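You operate a simulated robot arm through the tools that you are given. There is no shell and no other tool. Be economical: measure what you need, move in short steps, check, and stop when the job is done.

You are at the controls of a simulated robot arm. One attempt, no reset.

TASK
Take the yellow lamp from the back corner of the long bench and put it on the white block. Press the log button three times. Take the blue enamel cup and leave it on top of the grey pad. Take the orange herb basket and put it on the edge of the gallery. The order is free. Set down upright: blue enamel cup, orange herb basket.

Only the result counts: the job must be done as asked and must still hold three seconds after the hand-in. Knocking over, shifting, dropping, spilling or breaking anything else fails it.

THE ROBOT
A 6-joint arm with a two-finger parallel gripper on a trunk, on a base that drives. Base frame: it is fixed to the floor where the robot stands at the start and does not move with it; the origin is under the middle of the robot, x ahead of it, y to its left, z up; the surface under the hand at the start is at about z = 780. Units: mm, degrees, N and s.
With the tool pointing down near the work surface it reaches from about 280 to 680 mm from the robot's upright axis, wherever it stands. Its first joint turns from -166.0 to 166.0 degrees. Places, roughly: blue enamel cup (7x7x8 cm) [-6400, -8900, 1300]; edge of the gallery (75x21 cm) [-6020, -10060, 1560]; grey pad (7x11x3 cm) [-6500, -9200, 600]; log button [-6500, -8700, 900]; orange herb basket [-6500, -9000, 500]; white block [750, 250, 750]; yellow lamp (3x3x4 cm) [500, 100, 800]. Payload 1.57 kg.
Tool frame: the origin (TCP) lies between the finger pads and is the grasp point; the fingertips stand 30 mm ahead of it; z points along the fingers, y is the line along which they close. The gripper opens to 110 mm. The fingers are 24 mm wide and 12 mm thick; the gripper's body (48 by 112 mm) begins 78 mm behind the TCP.
Orientation is that of the tool frame in the base frame, as a unit quaternion [w, x, y, z]. With the fingers straight down and closing along the base's y, the tool's x points along the base's -x, its y along +y and its z along -z.

THE INTERFACE
- The arm moves only by the tool move_arm. Its argument "increments" is a list of rows, each an object (a shift or turn left out is 0, a gripper value left out holds the last) with "rot": the turn, a rotation vector about the base's x, y, z in units of 60 degrees (1.0 is 60 degrees), a list of three; "linear": the shift along the base's x, y, z in units of 150 mm (1.0 is 150 mm), a list of three; "fingers": the finger opening in mm, from 0 to 110. In form: [{"rot": [wx, wy, wz], "linear": [x, y, z], "fingers": fingers}, ...]. A call has 1 to 12 rows; each row is the pose to reach, as a shift and turn from the pose commanded when the call began. A call with a number of a shift or a turn outside -1 to 1 is refused whole. Each row takes 0.2 s and may step no farther than 50 mm and 8.6 degrees from the row before; otherwise, or with a gripper value out of range, the whole call is refused. Where a pose cannot be reached the arm comes as near as it can. A force on the tool above 40 N (or 10 N above the force at the start of the call, whichever is more), or a blocked arm, ends the call early, and 0.2 s more pass. The fingers move at their own pace (about 108 mm/s each) and stop on an object; they squeeze with about 42 N. The grip force told is the motor's: it shows also when the fingers shut on nothing. Time passes only in rows, and 0.2 s behind the last, so rows that repeat a pose let the fingers close. The reply holds the time, the measured pose of the TCP, the force on the tool along the base axes, the opening and the grip force, in the units named above and with some noise, with the torque about the TCP (base axes, N m) and any sound that the robot's microphone picked up, and new pictures: "views" is both (left out), scene, wrist or none.
- Cameras (640 x 400 px; columns grow to the right, rows downward): "scene" is now at [57.5, 132.5, 1579.4]; the picture's right is [-0.10, -1.00, 0.00], its down [-0.76, 0.07, -0.65] and it looks along [0.64, -0.06, -0.76] (base axes); focal length 253 px, centre (320, 200). "wrist" rides on the gripper at [70, 16, -141] in the tool frame; the picture's right is [-0.23, 0.97, 0.00], its down [-0.86, -0.20, -0.48] and it looks along [-0.47, -0.11, 0.88] (tool axes); focal length 222 px, centre (320, 200). There is no depth. A picture from a camera that has moved, and an enlarged one, comes with that camera's place and axes in the base frame and with its lens.
- raise_lower(by): slides the trunk up (or, below 0, down) by that many mm; the arm and the scene camera ride with it, the base frame stays. It gives what a move gives, with no picture.
- base_move(legs): drives the robot by 1 to 6 legs, each [ahead, left, turn to the left] in mm, mm and degrees, along the robot's own axes; the way and the turn of a leg run together, so that a leg with both is an arc; at most 1500 mm and 180 degrees a leg. The arm and the cameras ride along, it lands a little off, and it stops where it bumps. It gives what a move gives, and a new picture of the scene camera.
- aim_head(pan, tilt): turns the head with the scene camera to pan (to the left, within 120 degrees either way) and tilt (down, from -29 to 69), counted from straight ahead of the robot. It gives what a move gives, and a new picture of the scene camera.
- inspect(camera, box): a new picture of the part [left, top, right, bottom] of that camera's present view, enlarged. The clock stands still meanwhile.
- finish_job(): hands the job in; it is judged then, once.

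Go step by step. Nothing tells you exact positions but the pictures and the camera data: compare them with the known pose of the tool, close in by small moves and look again before you grip or let go. The budget is 165 turns and 260 pictures, counting those below and the enlarged ones. Unless the task says otherwise, let go and move clear before handing in, and close with one line.

The tools are called after "Call:" by a JSON object that holds its "op" and its "data". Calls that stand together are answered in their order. move_arm: Moves the arm, as the interface text tells. Its arguments: {"type":"object","properties":{"increments":{"type":"array"},"views":{"type":"string","enum":["both","scene","wrist","none"]}},"required":["increments"]} The other tools are called the same way: raise_lower (by) slides the trunk up or down; base_move (legs) drives the base; aim_head (pan, tilt) turns the head that bears the scene camera; inspect (camera, box) takes an enlarged picture of a part of a camera's view; finish_job () hands the job in.

At the start:

```text
time_s: 0.0
ee_pos: [540.9, -3.7, 1025.0]
tcp_rot: [0.0, 0.0, 1.0, 0.0]
contact_force: [0.0, 0.3, 0.1]
torque: [-0.02, 0.0, 0.0]
gripper_width: 110.1
grasp_force: 0.0
trunk travel left (down, up): [-175.0, 415.0]
robot x, y, heading: [-4.5, 1.8, -0.0]
head pan, tilt: [-5.5, 49.8]
```

scene: 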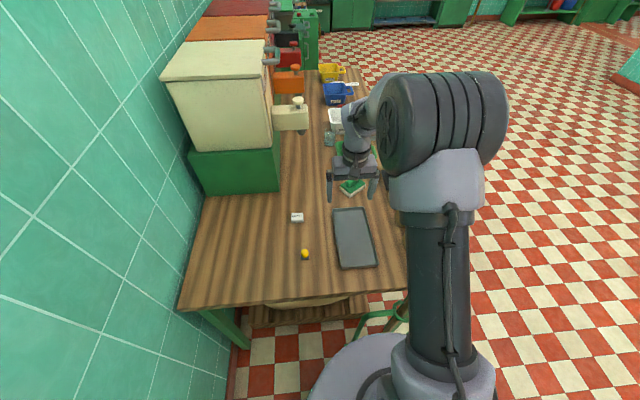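
wrist: 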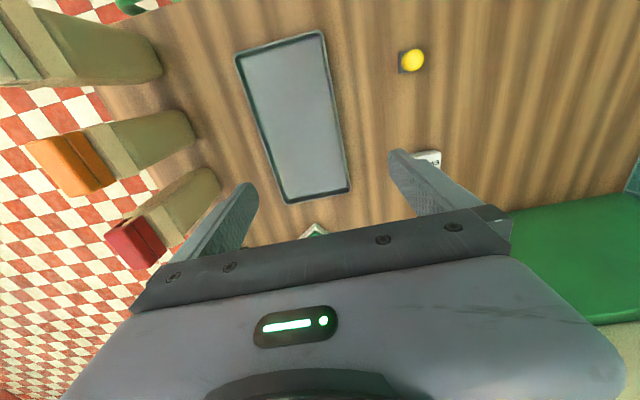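

I see the long bench ahead, with the yellow lamp at about (480, 145) and a small white block at about (645, 168). I'll enlarge both before moving.

Call:
{"op": "inspect", "data": {"camera": "scene", "box": [260, 180, 400, 280]}}

Call:
{"op": "inspect", "data": {"camera": "wrist", "box": [360, 20, 480, 180]}}

```text
4.00 times, centred on (330, 230) of scene
camera zoom: at [57.5, 132.5, 1579.4], right [-0.1, -1.0, 0.0], down [-0.76, 0.07, -0.65], along [0.64, -0.06, -0.76], focal length 1012 px, centre (280, 80)
```

zoom: 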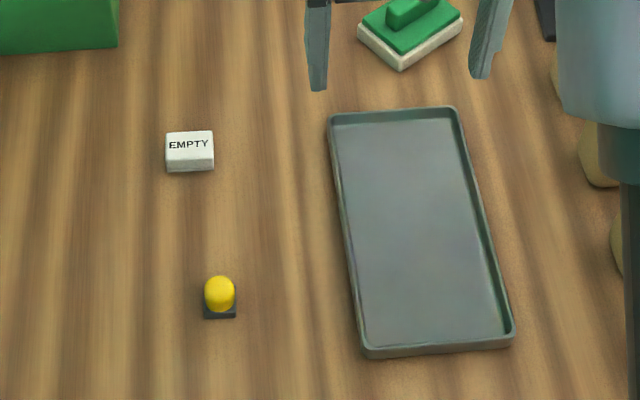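

```text
2.50 times, centred on (420, 100) of wrist
camera zoom: at [472.4, 13.9, 1165.2], right [0.23, 0.97, 0.0], down [0.86, -0.2, 0.48], along [0.47, -0.11, -0.88], focal length 555 px, centre (70, 450)
```

zoom: 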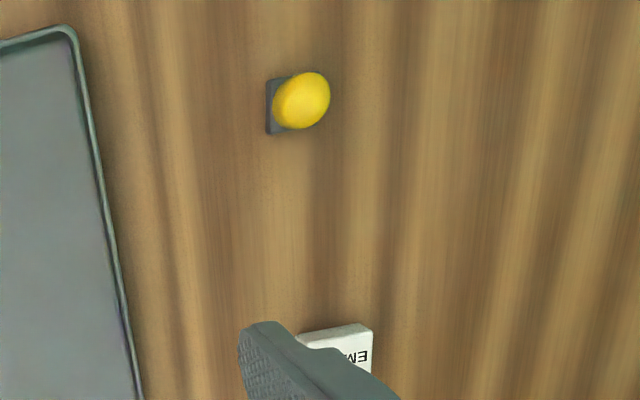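

The lamp stands on a dark square base, and a white "EMPTY" block lies beyond it. I'll check the rest of the bench for other candidates.

Call:
{"op": "inspect", "data": {"camera": "scene", "box": [240, 50, 400, 150]}}

Call:
{"op": "aim_head", "data": {"pan": 25, "tilt": 55}}

```text
4.00 times, centred on (320, 100) of scene
camera zoom: at [57.5, 132.5, 1579.4], right [-0.1, -1.0, 0.0], down [-0.76, 0.07, -0.65], along [0.64, -0.06, -0.76], focal length 1012 px, centre (320, 600)
```

zoom: 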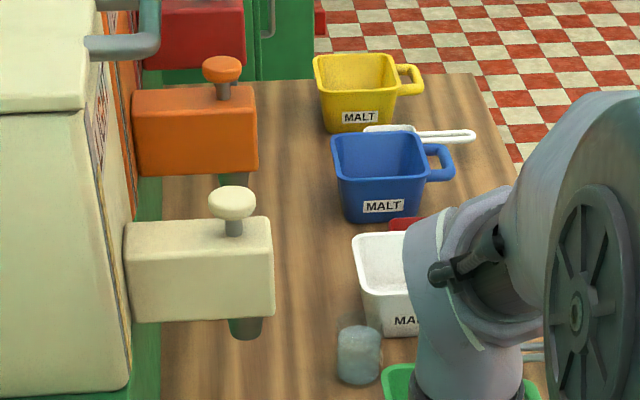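

```text
time_s: 0.9
ee_pos: [542.0, -3.6, 1025.7]
tcp_rot: [-0.001, 0.0, 1.0, 0.0]
contact_force: [0.6, 0.1, 0.4]
torque: [0.03, -0.04, 0.03]
gripper_width: 110.2
grasp_force: 0.1
trunk travel left (down, up): [-175.0, 415.0]
robot x, y, heading: [-1.7, -1.7, 0.0]
head pan, tilt: [25.0, 55.0]
camera scene: at [46.1, 170.3, 1572.6], right [0.42, -0.91, 0.0], down [-0.74, -0.35, -0.57], along [0.52, 0.24, -0.82], focal length 253 px, centre (320, 200)
```

scene: 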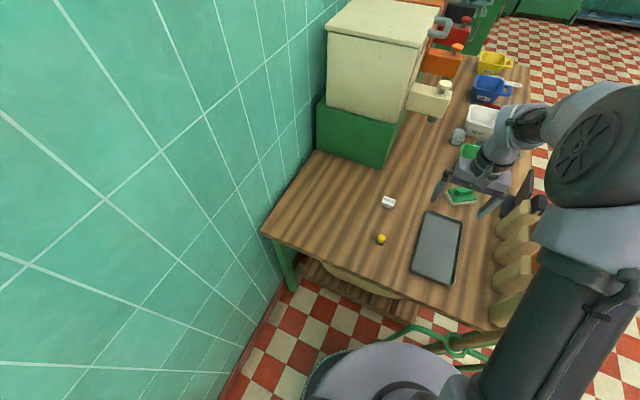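

The "EMPTY" piece is the only white block, and two sights put the lamp at about (478, 140). I'll move above it and lower partway.

Call:
{"op": "move_arm", "data": {"increments": [{"linear": [-0.1, 0.24, 0]}, {"linear": [-0.21, 0.48, 0]}, {"linear": [-0.32, 0.72, 0]}, {"linear": [-0.427, 0.96, 0]}, {"linear": [-0.427, 0.96, -0.3]}, {"linear": [-0.427, 0.96, -0.6]}, {"linear": [-0.427, 0.96, -0.8]}]}}

```text
time_s: 2.5
ee_pos: [477.9, 141.0, 905.8]
tcp_rot: [0.0, -0.001, 1.0, 0.001]
contact_force: [-0.2, -0.1, 0.6]
torque: [-0.01, -0.01, 0.0]
gripper_width: 110.2
grasp_force: 0.1
trunk travel left (down, up): [-175.0, 415.0]
robot x, y, heading: [2.9, 1.5, 0.1]
head pan, tilt: [25.0, 55.0]
camera scene: at [46.4, 170.5, 1572.6], right [0.42, -0.91, 0.0], down [-0.74, -0.35, -0.57], along [0.52, 0.24, -0.82], focal length 253 px, centre (320, 200)
camera wrist: at [408.1, 158.1, 1046.2], right [0.23, 0.97, 0.0], down [0.85, -0.2, 0.48], along [0.47, -0.11, -0.88], focal length 222 px, centre (320, 200)
```

scene: 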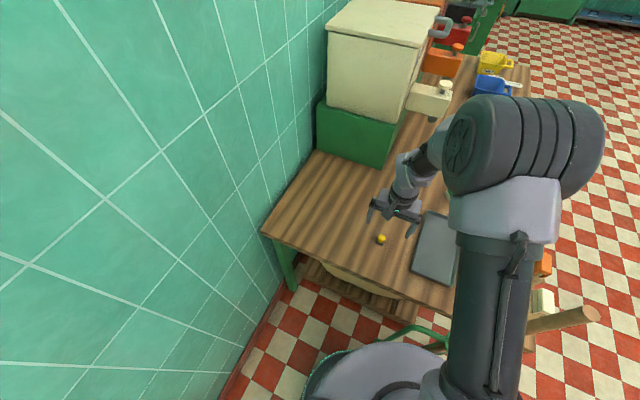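
wrist: 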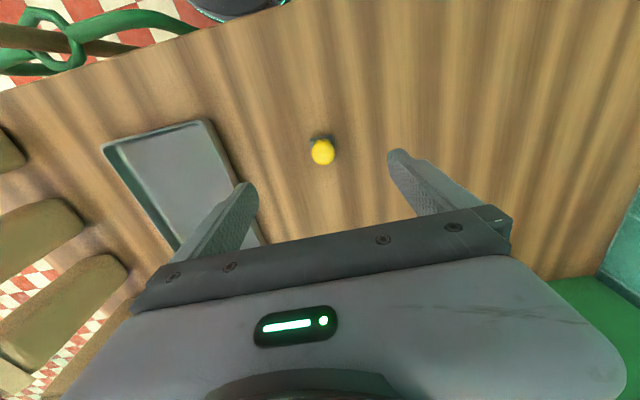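

The lamp is centred between the fingers, about (470, 145). I'll descend so the fingertips stop just above the bench.

Call:
{"op": "move_arm", "data": {"increments": [{"linear": [-0.04, 0.03, -0.2], "fingers": 80}, {"linear": [-0.04, 0.03, -0.4]}, {"linear": [-0.04, 0.03, -0.52]}]}}

```text
time_s: 3.4
ee_pos: [471.9, 146.9, 826.5]
tcp_rot: [0.001, 0.0, 1.0, 0.0]
contact_force: [0.1, 0.2, 0.4]
torque: [-0.01, -0.04, 0.02]
gripper_width: 80.0
grasp_force: 0.1
trunk travel left (down, up): [-175.0, 415.0]
robot x, y, heading: [0.4, -3.7, 0.1]
head pan, tilt: [25.0, 55.0]
camera scene: at [46.1, 170.4, 1572.6], right [0.42, -0.91, 0.0], down [-0.74, -0.35, -0.57], along [0.52, 0.24, -0.82], focal length 253 px, centre (320, 200)
camera wrist: at [403.3, 163.7, 967.6], right [0.23, 0.97, 0.0], down [0.86, -0.2, 0.48], along [0.47, -0.11, -0.88], focal length 222 px, centre (320, 200)
```

scene: 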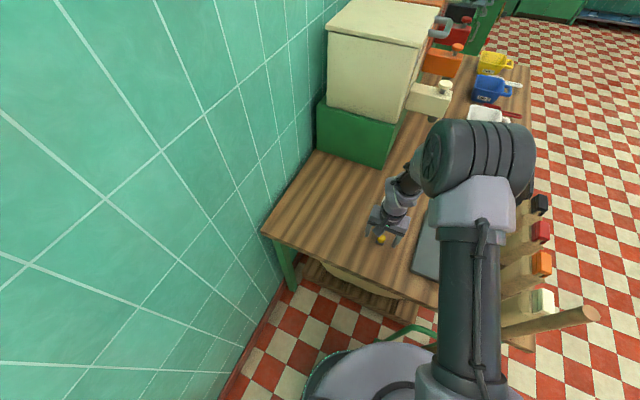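
wrist: 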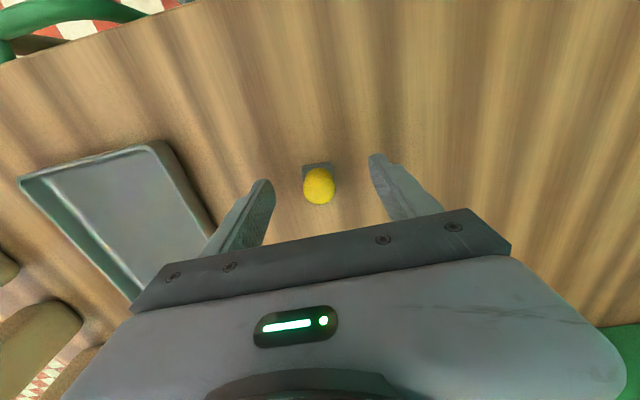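

The lamp is in line with the fingers, so I'll lower 10 mm and close.

Call:
{"op": "move_arm", "data": {"increments": [{"linear": [0.013, -0.007, -0.07]}, {"linear": [0.013, -0.007, -0.07], "fingers": 20}, {"linear": [0.013, -0.007, -0.07], "fingers": 10}, {"linear": [0.013, -0.007, -0.07], "fingers": 0}, {"linear": [0.013, -0.007, -0.07]}], "views": "wrist"}}

```text
time_s: 4.5
ee_pos: [475.5, 145.1, 818.2]
tcp_rot: [0.0, 0.0, 1.0, 0.0]
contact_force: [-0.3, -0.3, -0.6]
torque: [-0.02, 0.01, 0.02]
gripper_width: 26.6
grasp_force: 37.7
trunk travel left (down, up): [-175.0, 415.0]
robot x, y, heading: [2.5, 1.0, 0.3]
head pan, tilt: [25.0, 55.0]
camera wrist: at [405.5, 162.9, 957.5], right [0.23, 0.97, 0.0], down [0.86, -0.2, 0.48], along [0.47, -0.11, -0.88], focal length 222 px, centre (320, 200)
```

wrist: 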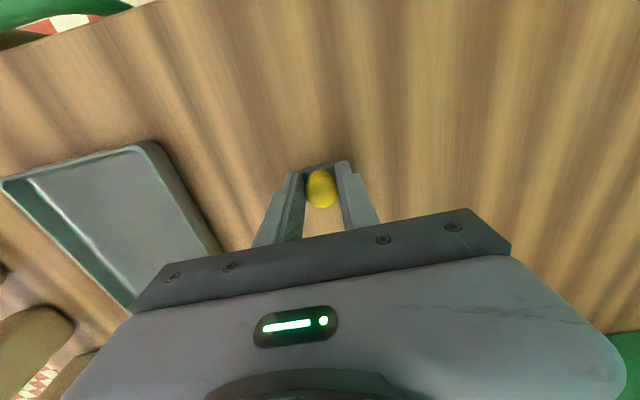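

The lamp is held (26.6 mm). I'll lift it and carry it over the white block at about (640, 165).

Call:
{"op": "move_arm", "data": {"increments": [{"linear": [0, 0, 0.3]}, {"linear": [0, 0, 0.6]}, {"linear": [0.25, 0.03, 0.7]}, {"linear": [0.55, 0.06, 0.7]}, {"linear": [0.85, 0.1, 0.7]}, {"linear": [1.0, 0.13, 0.7]}, {"linear": [1.0, 0.13, 0.7]}]}}

```text
time_s: 6.2
ee_pos: [622.3, 160.8, 922.5]
tcp_rot: [0.0, 0.0, 1.0, 0.0]
contact_force: [0.3, 0.0, 0.1]
torque: [0.0, -0.01, 0.01]
gripper_width: 0.0
grasp_force: 21.2
trunk travel left (down, up): [-175.0, 415.0]
robot x, y, heading: [1.4, -0.3, -0.1]
head pan, tilt: [25.0, 55.0]
camera scene: at [45.9, 170.3, 1572.6], right [0.42, -0.91, 0.0], down [-0.74, -0.35, -0.57], along [0.52, 0.24, -0.82], focal length 253 px, centre (320, 200)
camera wrist: at [552.8, 178.5, 1062.6], right [0.23, 0.97, 0.0], down [0.86, -0.2, 0.48], along [0.47, -0.11, -0.88], focal length 222 px, centre (320, 200)
```

scene: 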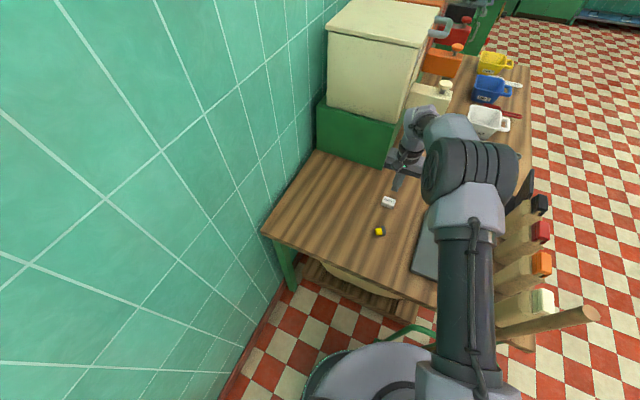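
wrist: 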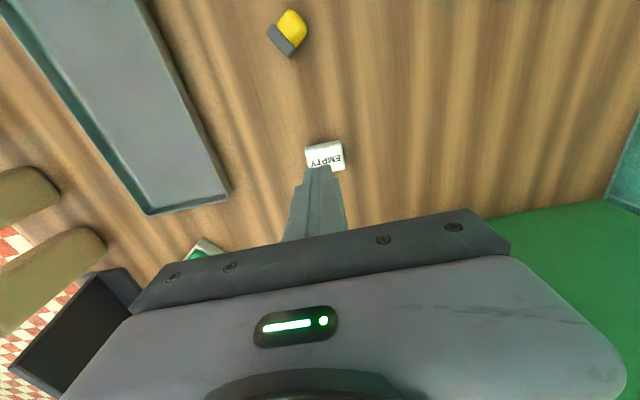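

The lamp slipped out and now lies on its side near its old place. I'll look closely at it.

Call:
{"op": "inspect", "data": {"camera": "wrist", "box": [240, 0, 360, 75]}}

Call:
{"op": "inspect", "data": {"camera": "scene", "box": [350, 190, 414, 250]}}

```text
5.33 times, centred on (300, 38) of wrist
camera zoom: at [552.8, 178.5, 1062.6], right [0.23, 0.97, 0.0], down [0.86, -0.2, 0.48], along [0.47, -0.11, -0.88], focal length 1185 px, centre (427, 1067)
```

zoom: 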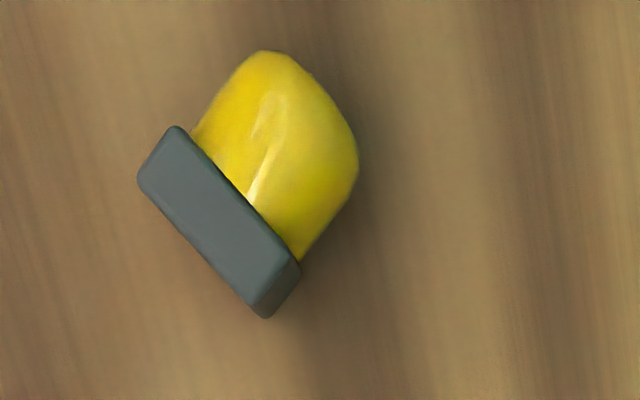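

```text
6.67 times, centred on (382, 220) of scene
camera zoom: at [45.9, 170.3, 1572.6], right [0.42, -0.91, 0.0], down [-0.74, -0.35, -0.57], along [0.52, 0.24, -0.82], focal length 1686 px, centre (-93, 67)
```

zoom: 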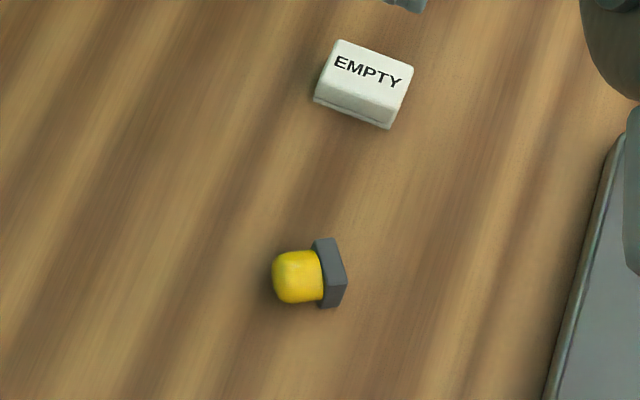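

The lamp lies on its side: plate at about (511, 148), dome towards (505, 160), so its plate line runs about 32° from x. I'll turn the hand to close along that line and hover above it.

Call:
{"op": "move_arm", "data": {"increments": [{"linear": [-0.12, 0, 0], "rot": [0, 0, -0.138], "fingers": 75}, {"linear": [-0.25, 0, 0], "rot": [0, 0, -0.276]}, {"linear": [-0.37, 0, 0], "rot": [0, 0, -0.414]}, {"linear": [-0.5, -0.03, 0], "rot": [0, 0, -0.552]}, {"linear": [-0.62, -0.05, 0], "rot": [0, 0, -0.69]}, {"linear": [-0.747, -0.067, 0], "rot": [0, 0, -0.828]}, {"linear": [-0.747, -0.067, -0.1], "rot": [0, 0, -0.966]}, {"linear": [-0.747, -0.067, -0.2], "rot": [0, 0, -0.966]}], "views": "wrist"}}

```text
time_s: 8.0
ee_pos: [511.7, 152.6, 891.0]
tcp_rot: [0.0, 0.486, 0.874, 0.0]
contact_force: [1.2, -0.3, -0.3]
torque: [-0.01, -0.01, 0.0]
gripper_width: 74.9
grasp_force: 0.1
trunk travel left (down, up): [-175.0, 415.0]
robot x, y, heading: [0.5, 0.3, -0.1]
head pan, tilt: [25.0, 55.0]
camera wrist: at [489.6, 220.9, 1031.8], right [0.95, 0.32, 0.0], down [0.28, -0.83, 0.48], along [0.15, -0.45, -0.88], focal length 222 px, centre (320, 200)
```

wrist: 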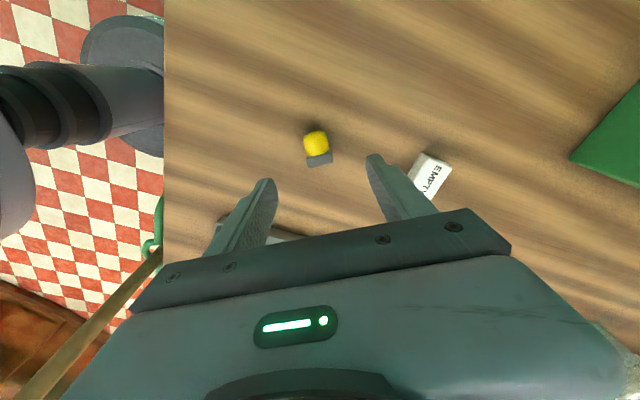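

Call:
{"op": "inspect", "data": {"camera": "wrist", "box": [256, 110, 384, 190]}}

```text
5.00 times, centred on (320, 150) of wrist
camera zoom: at [489.6, 220.9, 1031.8], right [0.95, 0.32, 0.0], down [0.28, -0.83, 0.48], along [0.15, -0.45, -0.88], focal length 1111 px, centre (320, 450)
```

zoom: 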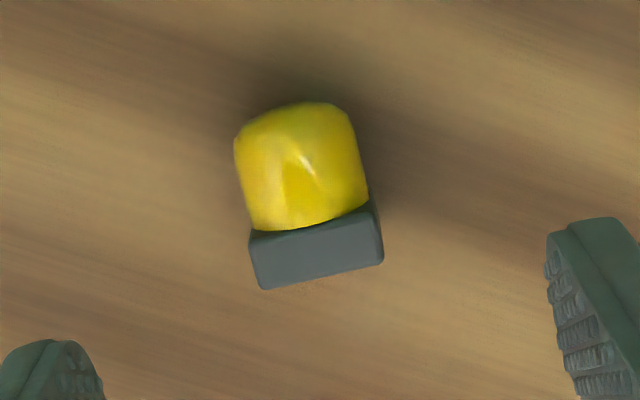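

The alignment is good and the plate centre is at about (512, 150). I'll descend and close on it.

Call:
{"op": "move_arm", "data": {"increments": [{"linear": [0, 0, -0.25]}, {"linear": [0, 0, -0.5]}, {"linear": [0, 0, -0.515]}, {"linear": [0, 0, -0.515], "fingers": 40}, {"linear": [0, 0, -0.515], "fingers": 10}, {"linear": [0, 0, -0.515], "fingers": 0}, {"linear": [0, 0, -0.515]}], "views": "wrist"}}

Call:
{"op": "inspect", "data": {"camera": "wrist", "box": [256, 130, 384, 210]}}

```text
time_s: 9.6
ee_pos: [511.0, 154.0, 813.9]
tcp_rot: [0.0, 0.485, 0.874, 0.0]
contact_force: [-0.1, 0.1, -0.2]
torque: [0.01, -0.02, -0.06]
gripper_width: 26.7
grasp_force: 37.9
trunk travel left (down, up): [-175.0, 415.0]
robot x, y, heading: [1.3, -1.9, -0.0]
head pan, tilt: [25.0, 55.0]
camera wrist: at [487.8, 222.6, 953.8], right [0.95, 0.32, 0.0], down [0.28, -0.83, 0.48], along [0.15, -0.45, -0.88], focal length 222 px, centre (320, 200)
```

wrist: 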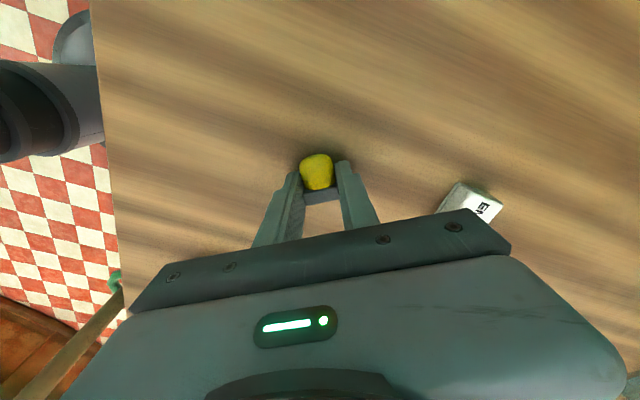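

```text
5.00 times, centred on (320, 170) of wrist
camera zoom: at [487.8, 222.6, 953.8], right [0.95, 0.32, 0.0], down [0.28, -0.83, 0.48], along [0.15, -0.45, -0.88], focal length 1111 px, centre (320, 350)
```

zoom: 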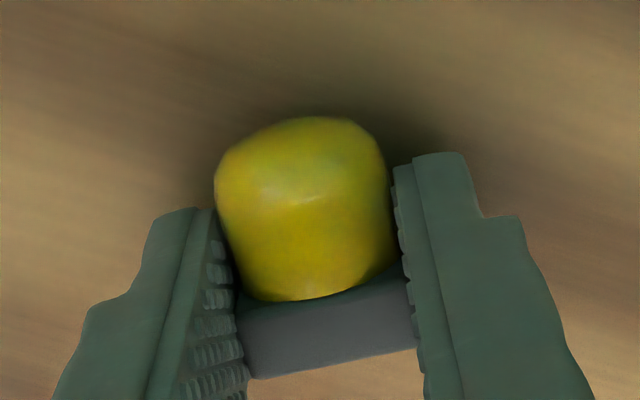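

The fingers hold the flat plate edges. I'll lift slowly and check that it stays.

Call:
{"op": "move_arm", "data": {"increments": [{"linear": [0, 0, 0.08]}, {"linear": [0, 0, 0.16]}, {"linear": [0, 0, 0.26]}, {"linear": [0, 0, 0.4]}, {"linear": [0, 0, 0.5]}], "views": "wrist"}}

Call:
{"op": "inspect", "data": {"camera": "wrist", "box": [256, 120, 512, 280]}}

```text
time_s: 10.8
ee_pos: [511.0, 154.3, 891.9]
tcp_rot: [0.0, 0.485, 0.875, 0.0]
contact_force: [0.2, 0.3, -0.1]
torque: [-0.01, -0.01, 0.0]
gripper_width: 26.7
grasp_force: 37.5
trunk travel left (down, up): [-175.0, 415.0]
robot x, y, heading: [2.6, -1.0, -0.1]
head pan, tilt: [25.0, 55.0]
camera wrist: at [488.5, 223.0, 1031.4], right [0.95, 0.32, 0.0], down [0.28, -0.83, 0.48], along [0.15, -0.45, -0.88], focal length 222 px, centre (320, 200)
```

wrist: 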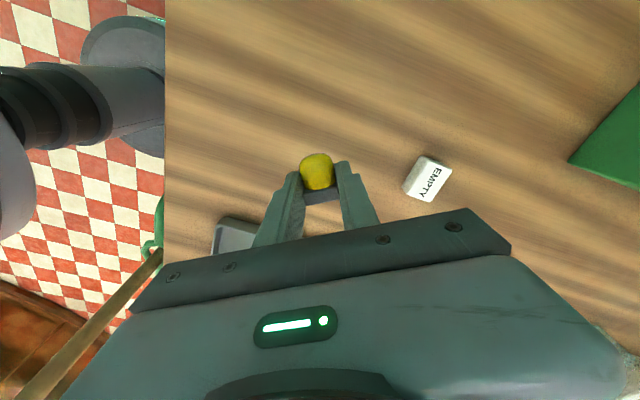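

```text
2.50 times, centred on (384, 200) of wrist
camera zoom: at [488.5, 223.0, 1031.4], right [0.95, 0.32, 0.0], down [0.28, -0.83, 0.48], along [0.15, -0.45, -0.88], focal length 555 px, centre (160, 200)
```

zoom: 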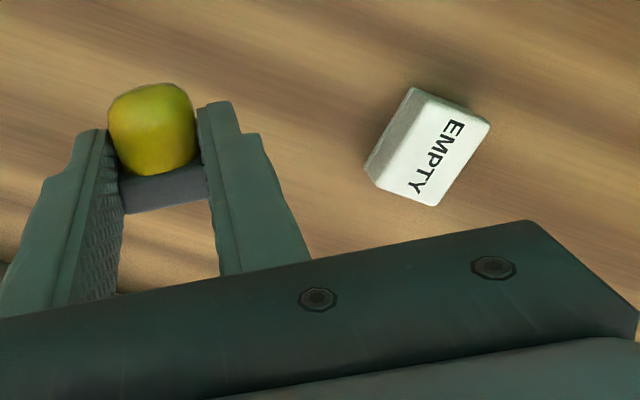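

The lamp is held firmly, and the block's top centre is at about (639, 169) with its long side along y. I'll turn the lamp's axis along the block and hover over it.

Call:
{"op": "move_arm", "data": {"increments": [{"linear": [0.2, 0, 0], "rot": [0, 0, -0.13]}, {"linear": [0.4, 0, 0], "rot": [0, 0, -0.26]}, {"linear": [0.6, 0.01, 0], "rot": [0, 0, -0.39]}, {"linear": [0.8, 0.02, 0], "rot": [0, 0, -0.52]}, {"linear": [0.85, 0.023, 0], "rot": [0, 0, -0.52]}, {"linear": [0.85, 0.023, -0.15], "rot": [0, 0, -0.52]}], "views": "both"}}

Call:
{"op": "inspect", "data": {"camera": "wrist", "box": [256, 120, 384, 200]}}

```text
time_s: 12.2
ee_pos: [637.6, 156.6, 866.9]
tcp_rot: [-0.001, 0.702, 0.712, 0.0]
contact_force: [-0.6, 0.1, -0.3]
torque: [-0.02, 0.02, 0.0]
gripper_width: 26.4
grasp_force: 37.5
trunk travel left (down, up): [-175.0, 415.0]
robot x, y, heading: [-0.6, 1.9, 0.0]
head pan, tilt: [25.0, 55.0]
camera scene: at [46.3, 170.4, 1572.6], right [0.42, -0.91, 0.0], down [-0.74, -0.35, -0.57], along [0.52, 0.24, -0.82], focal length 253 px, centre (320, 200)
camera wrist: at [653.8, 227.3, 1007.3], right [0.98, -0.21, 0.0], down [-0.19, -0.86, 0.48], along [-0.1, -0.47, -0.88], focal length 222 px, centre (320, 200)
```

scene: 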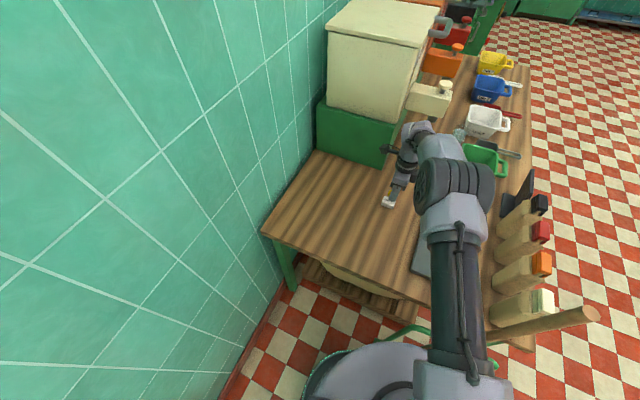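
wrist: 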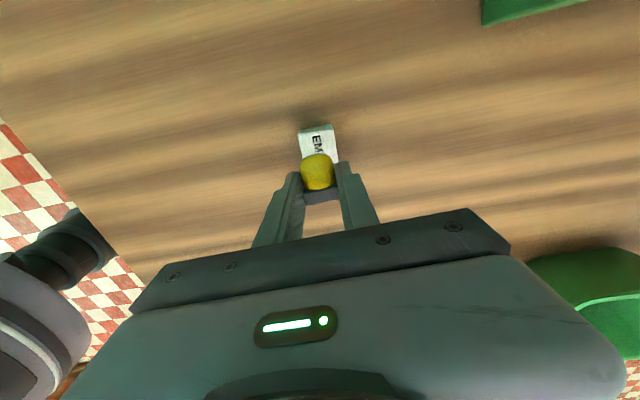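

```text
5.00 times, centred on (320, 160) of wrist
camera zoom: at [653.8, 227.3, 1007.3], right [0.98, -0.21, 0.0], down [-0.19, -0.86, 0.48], along [-0.1, -0.47, -0.88], focal length 1111 px, centre (320, 400)
```

zoom: 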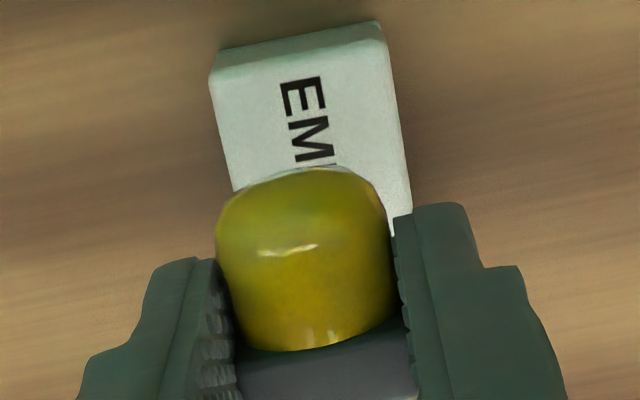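

The block spans about x 625–657 and y 143–187. I'll nudge by (+3, −2) and lower to near contact.

Call:
{"op": "move_arm", "data": {"increments": [{"linear": [0.02, -0.015, -0.08]}, {"linear": [0.02, -0.015, -0.15]}, {"linear": [0.02, -0.015, -0.18]}, {"linear": [0.02, -0.015, -0.2]}, {"linear": [0.02, -0.015, -0.2]}], "views": "wrist"}}

Call:
{"op": "inspect", "data": {"camera": "wrist", "box": [256, 120, 384, 200]}}

Call:
{"op": "inspect", "data": {"camera": "scene", "box": [340, 170, 420, 220]}}

```text
time_s: 13.3
ee_pos: [642.2, 154.6, 837.1]
tcp_rot: [0.0, 0.702, 0.712, 0.0]
contact_force: [0.2, -0.7, -0.1]
torque: [-0.02, 0.01, -0.01]
gripper_width: 26.6
grasp_force: 37.6
trunk travel left (down, up): [-175.0, 415.0]
robot x, y, heading: [0.1, 2.7, -0.1]
head pan, tilt: [25.0, 55.0]
camera wrist: at [657.8, 224.8, 976.8], right [0.98, -0.21, 0.0], down [-0.19, -0.86, 0.48], along [-0.1, -0.47, -0.88], focal length 222 px, centre (320, 200)
```

wrist: 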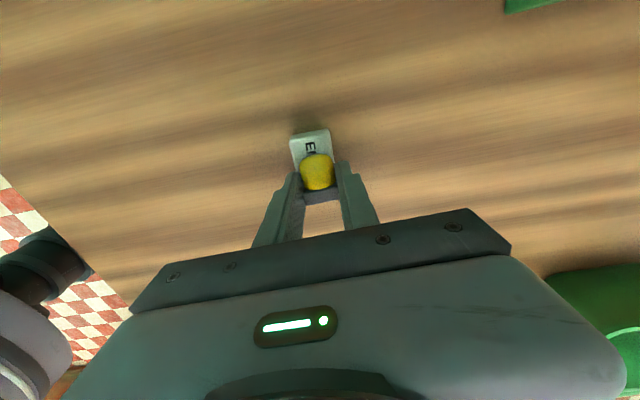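

```text
5.00 times, centred on (320, 160) of wrist
camera zoom: at [657.8, 224.8, 976.8], right [0.98, -0.21, 0.0], down [-0.19, -0.86, 0.48], along [-0.1, -0.47, -0.88], focal length 1111 px, centre (320, 400)
```

zoom: 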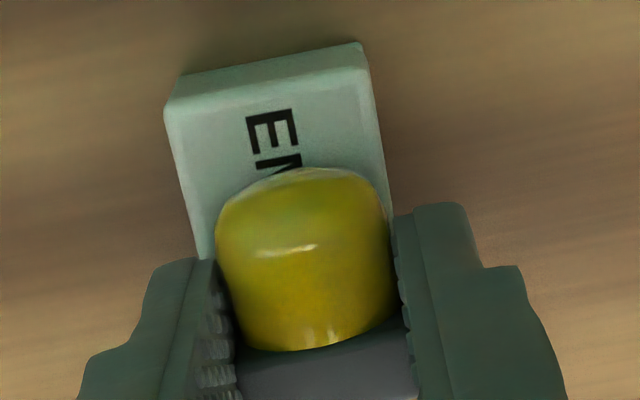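

```text
8.00 times, centred on (380, 195) of scene
camera zoom: at [46.1, 170.4, 1572.6], right [0.42, -0.91, 0.0], down [-0.74, -0.35, -0.57], along [0.52, 0.24, -0.82], focal length 2023 px, centre (-160, 240)
```

zoom: 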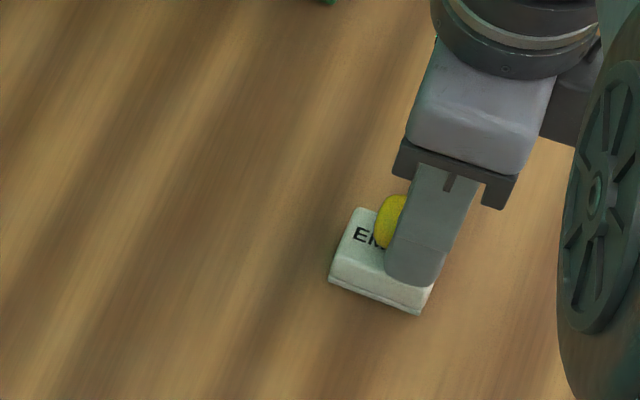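

Centred on the block to within a millimetre or two. I'll creep down until touch.

Call:
{"op": "move_arm", "data": {"increments": [{"linear": [-0.006, -0.006, -0.01]}, {"linear": [-0.006, -0.006, -0.02]}, {"linear": [-0.006, -0.006, -0.02]}], "views": "none"}}

```text
time_s: 14.2
ee_pos: [640.9, 153.9, 836.5]
tcp_rot: [0.001, 0.702, 0.712, 0.0]
contact_force: [-0.2, -0.3, 8.9]
torque: [0.03, 0.01, 0.0]
gripper_width: 26.3
grasp_force: 37.3
trunk travel left (down, up): [-175.0, 415.0]
robot x, y, heading: [2.1, -1.7, 0.1]
head pan, tilt: [25.0, 55.0]
```

Touch at z ≈ 836 with 9 N. I'll release gently and rise.

Call:
{"op": "move_arm", "data": {"increments": [{"linear": [0, 0, 0.003], "fingers": 32}, {"linear": [0, 0, 0.003], "fingers": 46}, {"linear": [0, 0, 0.003]}, {"linear": [0, 0, 0.1]}, {"linear": [0, 0, 0.3]}, {"linear": [0, 0, 0.6]}], "views": "wrist"}}

Call:
{"op": "inspect", "data": {"camera": "wrist", "box": [256, 90, 384, 170]}}

```text
time_s: 15.6
ee_pos: [637.4, 150.8, 923.6]
tcp_rot: [0.001, 0.702, 0.712, 0.0]
contact_force: [-0.3, 0.2, 1.0]
torque: [-0.02, 0.03, -0.02]
gripper_width: 46.3
grasp_force: 0.1
trunk travel left (down, up): [-175.0, 415.0]
robot x, y, heading: [0.8, 1.0, 0.1]
head pan, tilt: [25.0, 55.0]
camera wrist: at [653.4, 222.9, 1064.5], right [0.98, -0.21, 0.0], down [-0.19, -0.86, 0.48], along [-0.1, -0.47, -0.88], focal length 222 px, centre (320, 200)
```

wrist: 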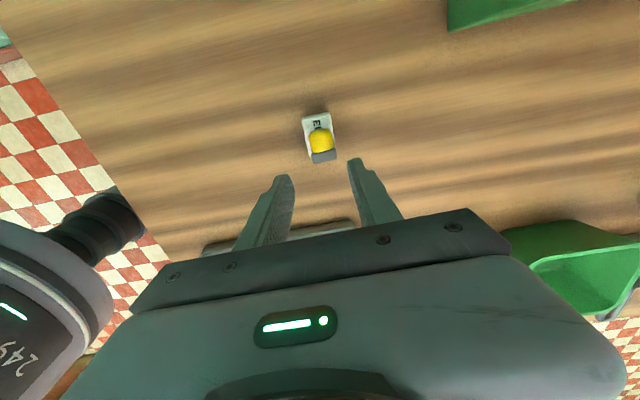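

```text
5.00 times, centred on (320, 130) of wrist
camera zoom: at [653.4, 222.9, 1064.5], right [0.98, -0.21, 0.0], down [-0.19, -0.86, 0.48], along [-0.1, -0.47, -0.88], focal length 1111 px, centre (320, 550)
```

zoom: 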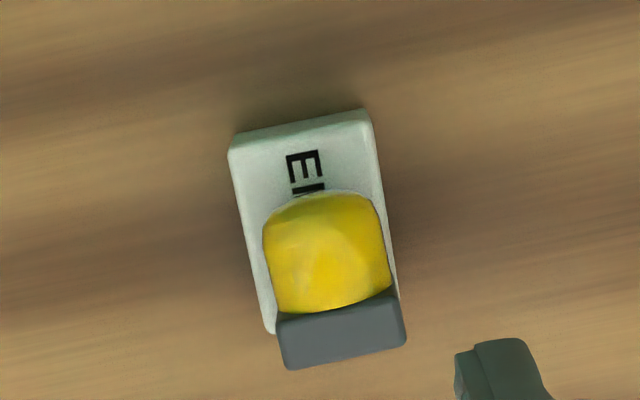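

The lamp rests on the block, with its plate just inside the near edge and its centre over the block. I'll lift the arm clear, bring it in, and view the result along with the room to the right.

Call:
{"op": "move_arm", "data": {"increments": [{"linear": [0, 0, 0.3]}, {"linear": [0, 0, 0.6]}, {"linear": [0, 0, 0.9]}, {"linear": [-0.3, -0.1, 1]}, {"linear": [-0.6, -0.2, 1]}, {"linear": [-0.9, -0.4, 1]}, {"linear": [-1, -0.7, 1]}, {"linear": [-1, -1, 1]}], "views": "scene"}}

Call:
{"op": "inspect", "data": {"camera": "scene", "box": [340, 170, 420, 220]}}

Call:
{"op": "aim_head", "data": {"pan": -110, "tilt": 12}}

```text
refused: row 6 steps farther than a row can; nothing moved
```

```text
8.00 times, centred on (380, 195) of scene
camera zoom: at [45.6, 170.3, 1572.7], right [0.42, -0.91, 0.0], down [-0.74, -0.35, -0.57], along [0.52, 0.24, -0.82], focal length 2023 px, centre (-160, 240)
```

zoom: 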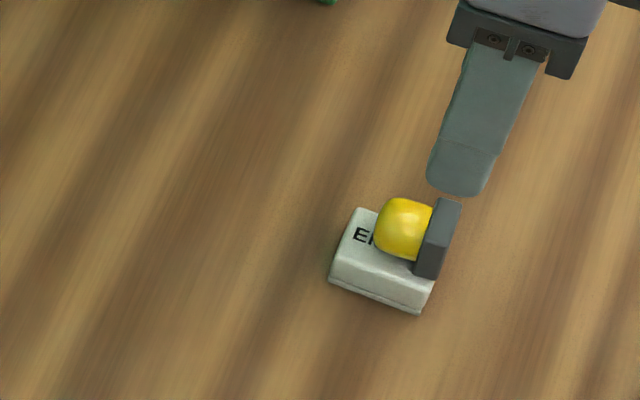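

```text
time_s: 17.7
ee_pos: [638.1, 152.8, 924.1]
tcp_rot: [0.001, 0.702, 0.712, 0.001]
contact_force: [0.4, -0.6, -0.6]
torque: [0.0, 0.02, -0.02]
gripper_width: 46.0
grasp_force: 0.1
trunk travel left (down, up): [-175.0, 415.0]
robot x, y, heading: [2.2, 1.0, -0.1]
head pan, tilt: [-110.0, 12.0]
camera scene: at [-51.2, 52.3, 1637.7], right [-0.94, 0.34, 0.0], down [0.07, 0.2, -0.98], along [-0.33, -0.92, -0.21], focal length 253 px, centre (320, 200)
```

scene: 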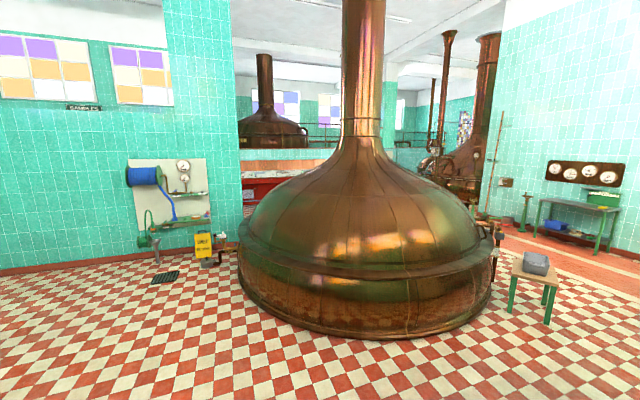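

The lamp lies steady on the block. A large copper kettle stands in the way to the right and back of the robot, so I'll retract the arm first and then back off to look round.

Call:
{"op": "move_arm", "data": {"increments": [{"linear": [0, 0, 0.3]}, {"linear": [0, 0, 0.6]}, {"linear": [0, 0, 0.9]}, {"linear": [-0.3, -0.1, 0.9]}, {"linear": [-0.6, -0.2, 0.9]}, {"linear": [-0.8, -0.4, 0.9]}, {"linear": [-0.95, -0.65, 0.9]}, {"linear": [-1, -0.95, 0.9]}], "views": "none"}}

Call:
{"op": "aim_head", "data": {"pan": 20, "tilt": 55}}

Call:
{"op": "inspect", "data": {"camera": "scene", "box": [320, 170, 400, 220]}}

```text
time_s: 19.5
ee_pos: [492.9, 11.1, 1059.8]
tcp_rot: [0.001, 0.702, 0.712, -0.001]
contact_force: [-0.6, 0.0, -0.2]
torque: [0.03, -0.01, 0.05]
gripper_width: 46.0
grasp_force: 0.2
trunk travel left (down, up): [-175.0, 415.0]
robot x, y, heading: [1.8, 0.6, -0.0]
head pan, tilt: [-110.0, 12.0]
```

```text
time_s: 21.6
ee_pos: [493.3, 12.3, 1059.0]
tcp_rot: [0.0, 0.702, 0.712, 0.001]
contact_force: [-0.1, -0.2, -1.4]
torque: [0.02, -0.02, 0.02]
gripper_width: 46.1
grasp_force: 0.1
trunk travel left (down, up): [-175.0, 415.0]
robot x, y, heading: [2.5, 1.6, 0.1]
head pan, tilt: [20.0, 55.0]
camera scene: at [48.5, 164.5, 1572.6], right [0.34, -0.94, 0.0], down [-0.77, -0.28, -0.57], along [0.54, 0.2, -0.82], focal length 253 px, centre (320, 200)
```

scene: 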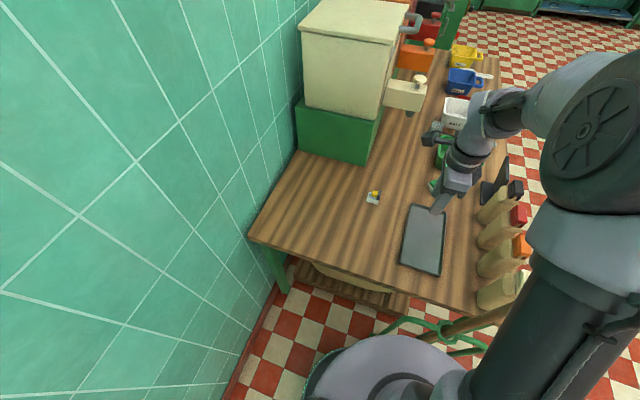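

```text
8.00 times, centred on (360, 195) of scene
camera zoom: at [48.5, 164.5, 1572.6], right [0.34, -0.94, 0.0], down [-0.77, -0.28, -0.57], along [0.54, 0.2, -0.82], focal length 2023 px, centre (0, 240)
```

zoom: 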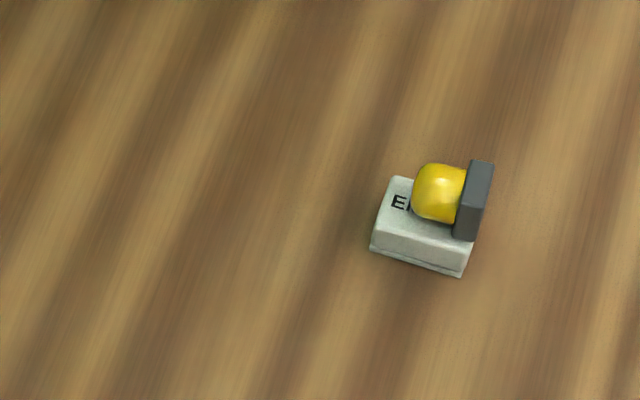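

The lamp is stable on the block. Now I'll back off from the bench and turn towards the far station to see the way.

Call:
{"op": "base_move", "data": {"legs": [[-400, 0, 0], [0, 0, -150]]}}

Call:
{"op": "aim_head", "data": {"pan": 0, "tilt": 10}}

```text
time_s: 30.2
ee_pos: [-818.5, -283.6, 1059.1]
tcp_rot: [0.0, 0.887, -0.463, 0.0]
contact_force: [-0.1, -0.4, -0.4]
torque: [0.01, 0.0, 0.01]
gripper_width: 46.0
grasp_force: 0.1
trunk travel left (down, up): [-175.0, 415.0]
robot x, y, heading: [-414.1, 4.9, -146.0]
head pan, tilt: [20.0, 55.0]
camera scene: at [-363.0, -161.5, 1572.6], right [-0.81, 0.59, 0.0], down [0.48, 0.66, -0.57], along [-0.34, -0.46, -0.82], focal length 253 px, centre (320, 200)
```

scene: 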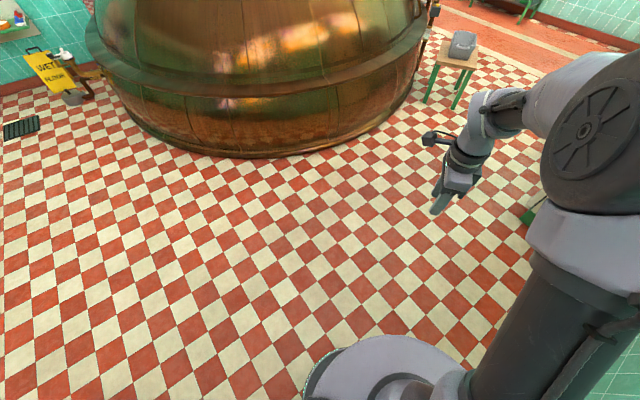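

```text
time_s: 31.3
ee_pos: [-818.0, -284.7, 1059.5]
tcp_rot: [0.0, 0.886, -0.463, 0.0]
contact_force: [0.6, -0.2, 0.1]
torque: [0.02, -0.03, 0.01]
gripper_width: 46.1
grasp_force: 0.0
trunk travel left (down, up): [-175.0, 415.0]
robot x, y, heading: [-415.2, -1.0, -145.7]
head pan, tilt: [0.0, 10.0]
camera scene: at [-397.7, -155.3, 1640.9], right [-0.56, 0.83, 0.0], down [0.14, 0.1, -0.98], along [-0.82, -0.55, -0.17], focal length 253 px, centre (320, 200)
```

scene: 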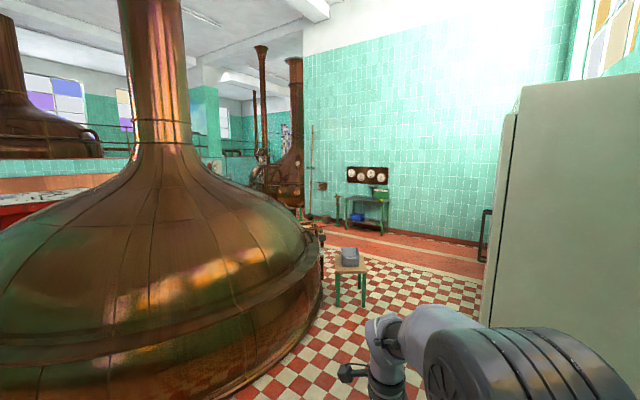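

The clear way runs between the stool near (-2750, -1330) and the pale cabinet at y ≥ 0, then down the red strip behind the kettle. I'll face −x, shift to y ≈ −620 and approach the gap.

Call:
{"op": "base_move", "data": {"legs": [[0, 0, -34], [0, 620, 0], [1300, 0, 0]]}}

```text
time_s: 42.5
ee_pos: [-2185.8, -617.8, 1059.3]
tcp_rot: [0.0, -0.707, 0.707, -0.001]
contact_force: [-0.3, -0.2, 0.4]
torque: [0.03, -0.04, -0.01]
gripper_width: 46.1
grasp_force: 0.0
trunk travel left (down, up): [-175.0, 415.0]
robot x, y, heading: [-1692.8, -615.3, 179.1]
head pan, tilt: [0.0, 10.0]
camera scene: at [-1767.7, -751.7, 1641.0], right [0.02, 1.0, 0.0], down [0.17, 0.0, -0.98], along [-0.98, 0.02, -0.17], focal length 253 px, centre (320, 200)
```

scene: 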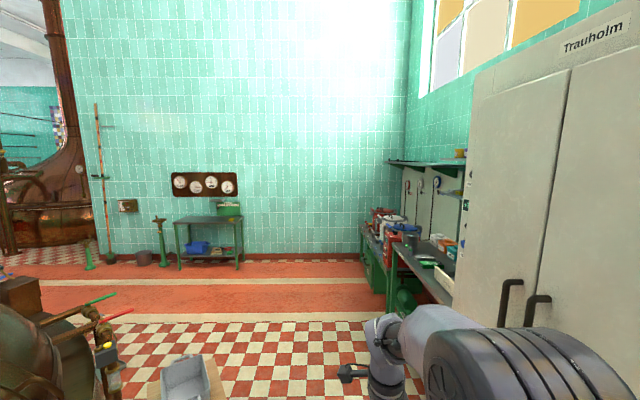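

The gap is wide: stool edge at y ≈ −1200, cabinet on the right. I'll go ahead along y ≈ −550 to the red strip, then look left.

Call:
{"op": "base_move", "data": {"legs": [[1400, -60, 0], [1200, 0, 0]]}}

Call:
{"op": "aim_head", "data": {"pan": 70, "tilt": 10}}

```text
time_s: 55.2
ee_pos: [-4798.6, -480.0, 1059.5]
tcp_rot: [0.0, -0.707, 0.708, 0.0]
contact_force: [-0.1, 0.1, -0.8]
torque: [-0.01, 0.02, 0.01]
gripper_width: 46.0
grasp_force: 0.0
trunk travel left (down, up): [-175.0, 415.0]
robot x, y, heading: [-4304.7, -473.8, 179.2]
head pan, tilt: [0.0, 10.0]
camera scene: at [-4380.4, -613.5, 1641.0], right [0.02, 1.0, 0.0], down [0.17, 0.0, -0.98], along [-0.98, 0.02, -0.17], focal length 253 px, centre (320, 200)
```

scene: 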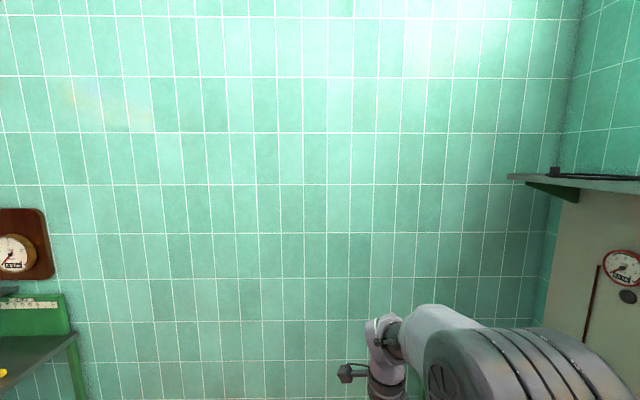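

```text
time_s: 56.6
ee_pos: [-4798.7, -479.2, 1059.5]
tcp_rot: [0.0, -0.706, 0.708, 0.0]
contact_force: [0.0, 0.9, 0.3]
torque: [0.0, 0.01, -0.01]
gripper_width: 46.0
grasp_force: 0.0
trunk travel left (down, up): [-175.0, 415.0]
robot x, y, heading: [-4307.1, -474.2, 179.1]
head pan, tilt: [70.0, 10.0]
camera scene: at [-4320.3, -701.9, 1641.0], right [-0.93, 0.36, 0.0], down [0.06, 0.16, -0.98], along [-0.35, -0.92, -0.17], focal length 253 px, centre (320, 200)
```

scene: 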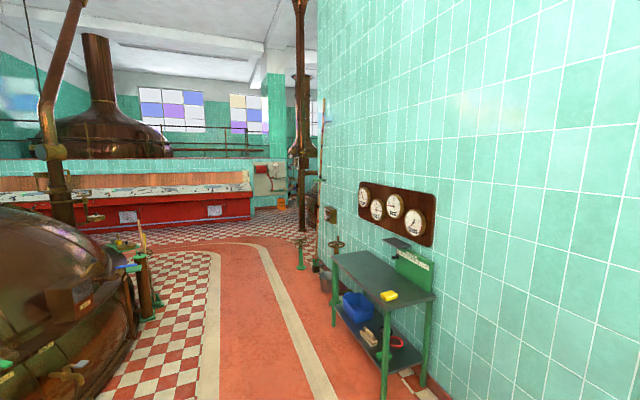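

The red path runs along −y between the kettle's valves (x ≈ −3540) and the table (x ≈ −5250). I'll turn left and drive along x ≈ −4400.

Call:
{"op": "base_move", "data": {"legs": [[0, 0, 90.5], [1500, -80, 0], [1500, 0, 0]]}}

Call:
{"op": "aim_head", "data": {"pan": -15, "tilt": 8}}

```text
refused: leg 2 is longer than a leg can be; nothing moved
```

```text
time_s: 58.2
ee_pos: [-4798.0, -479.9, 1059.6]
tcp_rot: [0.0, -0.706, 0.708, 0.0]
contact_force: [-0.3, -0.6, 0.9]
torque: [-0.04, 0.03, -0.02]
gripper_width: 45.8
grasp_force: 0.1
trunk travel left (down, up): [-175.0, 415.0]
robot x, y, heading: [-4307.7, -475.3, 179.2]
head pan, tilt: [-15.0, 8.0]
camera scene: at [-4376.2, -589.7, 1644.2], right [0.27, 0.96, 0.0], down [0.13, -0.04, -0.99], along [-0.95, 0.27, -0.14], focal length 253 px, centre (320, 200)
```

scene: 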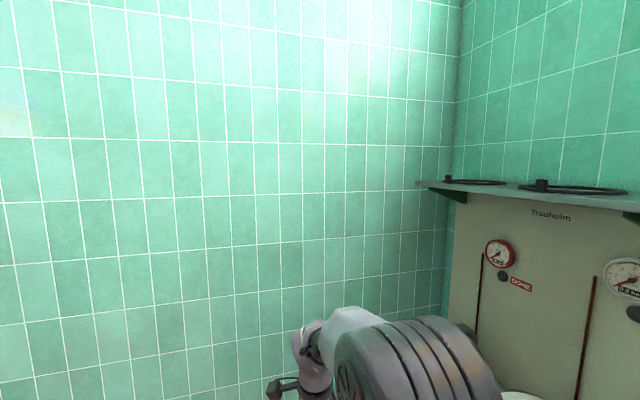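

The leg was a little over 1500 mm. I'll repeat it with shorter legs.

Call:
{"op": "base_move", "data": {"legs": [[0, 0, 90.5], [1490, -80, 0], [1490, 0, 0]]}}

```text
time_s: 76.9
ee_pos: [-4584.8, -4043.7, 1059.8]
tcp_rot: [0.0, 0.999, -0.034, 0.001]
contact_force: [0.5, 0.4, 0.9]
torque: [0.0, -0.01, 0.01]
gripper_width: 46.2
grasp_force: 0.1
trunk travel left (down, up): [-175.0, 415.0]
robot x, y, heading: [-4558.7, -3553.5, -94.7]
head pan, tilt: [-15.0, 8.0]
camera scene: at [-4446.3, -3631.2, 1644.2], right [-0.94, 0.34, 0.0], down [0.05, 0.13, -0.99], along [-0.33, -0.93, -0.14], focal length 253 px, centre (320, 200)
```

scene: 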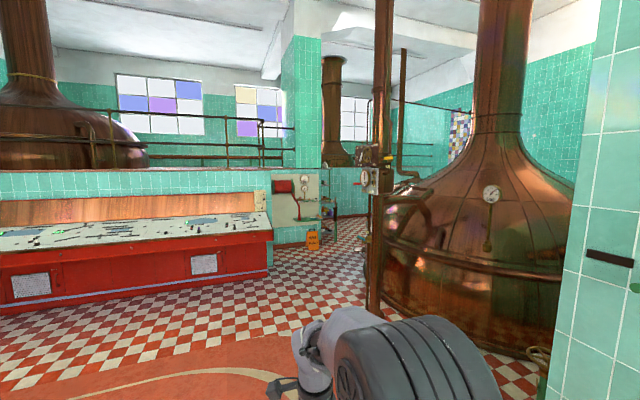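

I'm on the red path, and the station lies straight beyond the pillar near column 325. I'll enlarge that area.

Call:
{"op": "inspect", "data": {"camera": "scene", "box": [250, 130, 410, 270]}}

```text
2.86 times, centred on (330, 200) of scene
camera zoom: at [-4446.3, -3631.2, 1644.2], right [-0.94, 0.34, 0.0], down [0.05, 0.13, -0.99], along [-0.33, -0.93, -0.14], focal length 722 px, centre (291, 200)
```

zoom: 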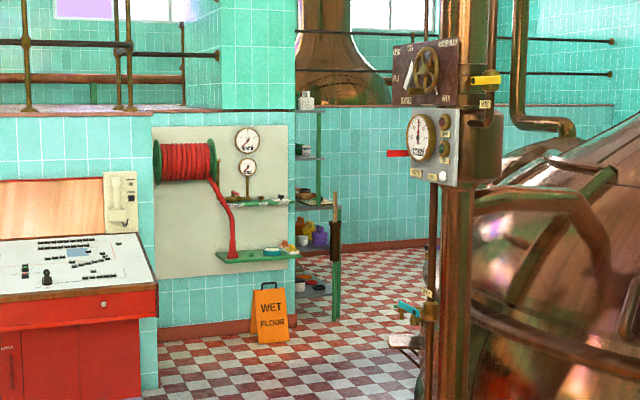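

The tall rack stands round the wall corner past the wet-floor sign at about (-5890, -8160). I'll drive nearer to y ≈ −5900 and look again.

Call:
{"op": "base_move", "data": {"legs": [[0, 0, 4], [1450, 0, 0], [900, 0, 0]]}}

Call:
{"op": "aim_head", "data": {"pan": -40, "tilt": 15}}

```text
time_s: 88.8
ee_pos: [-4504.4, -6382.1, 1059.9]
tcp_rot: [-0.001, 1.0, 0.021, 0.0]
contact_force: [-0.2, 0.3, 1.0]
torque: [0.0, -0.02, 0.01]
gripper_width: 45.9
grasp_force: 0.0
trunk travel left (down, up): [-175.0, 415.0]
robot x, y, heading: [-4531.1, -5890.2, -88.5]
head pan, tilt: [-15.0, 8.0]
camera scene: at [-4412.6, -5956.4, 1644.2], right [-0.97, 0.23, 0.0], down [0.03, 0.14, -0.99], along [-0.23, -0.96, -0.14], focal length 253 px, centre (320, 200)
```

scene: 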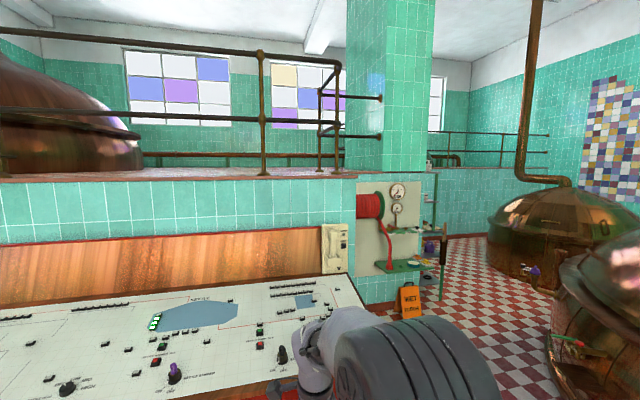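

```text
time_s: 89.7
ee_pos: [-4504.5, -6382.1, 1058.8]
tcp_rot: [0.0, 1.0, 0.022, 0.0]
contact_force: [0.7, 0.5, 0.4]
torque: [-0.01, 0.0, -0.04]
gripper_width: 45.9
grasp_force: 0.1
trunk travel left (down, up): [-175.0, 415.0]
robot x, y, heading: [-4533.3, -5888.5, -88.6]
head pan, tilt: [-40.0, 15.0]
camera scene: at [-4449.2, -5939.2, 1632.9], right [-0.78, 0.62, 0.0], down [0.16, 0.2, -0.97], along [-0.6, -0.76, -0.26], focal length 253 px, centre (320, 200)
```

scene: 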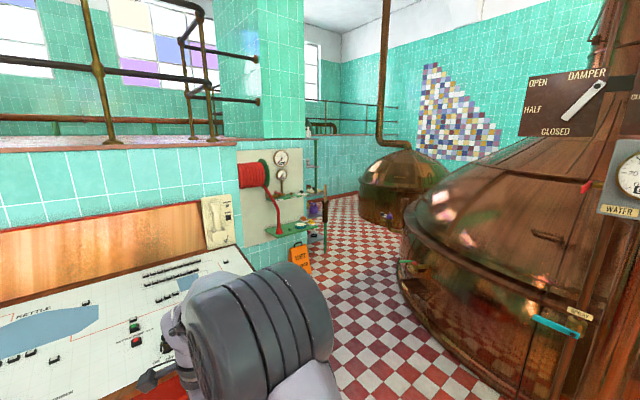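

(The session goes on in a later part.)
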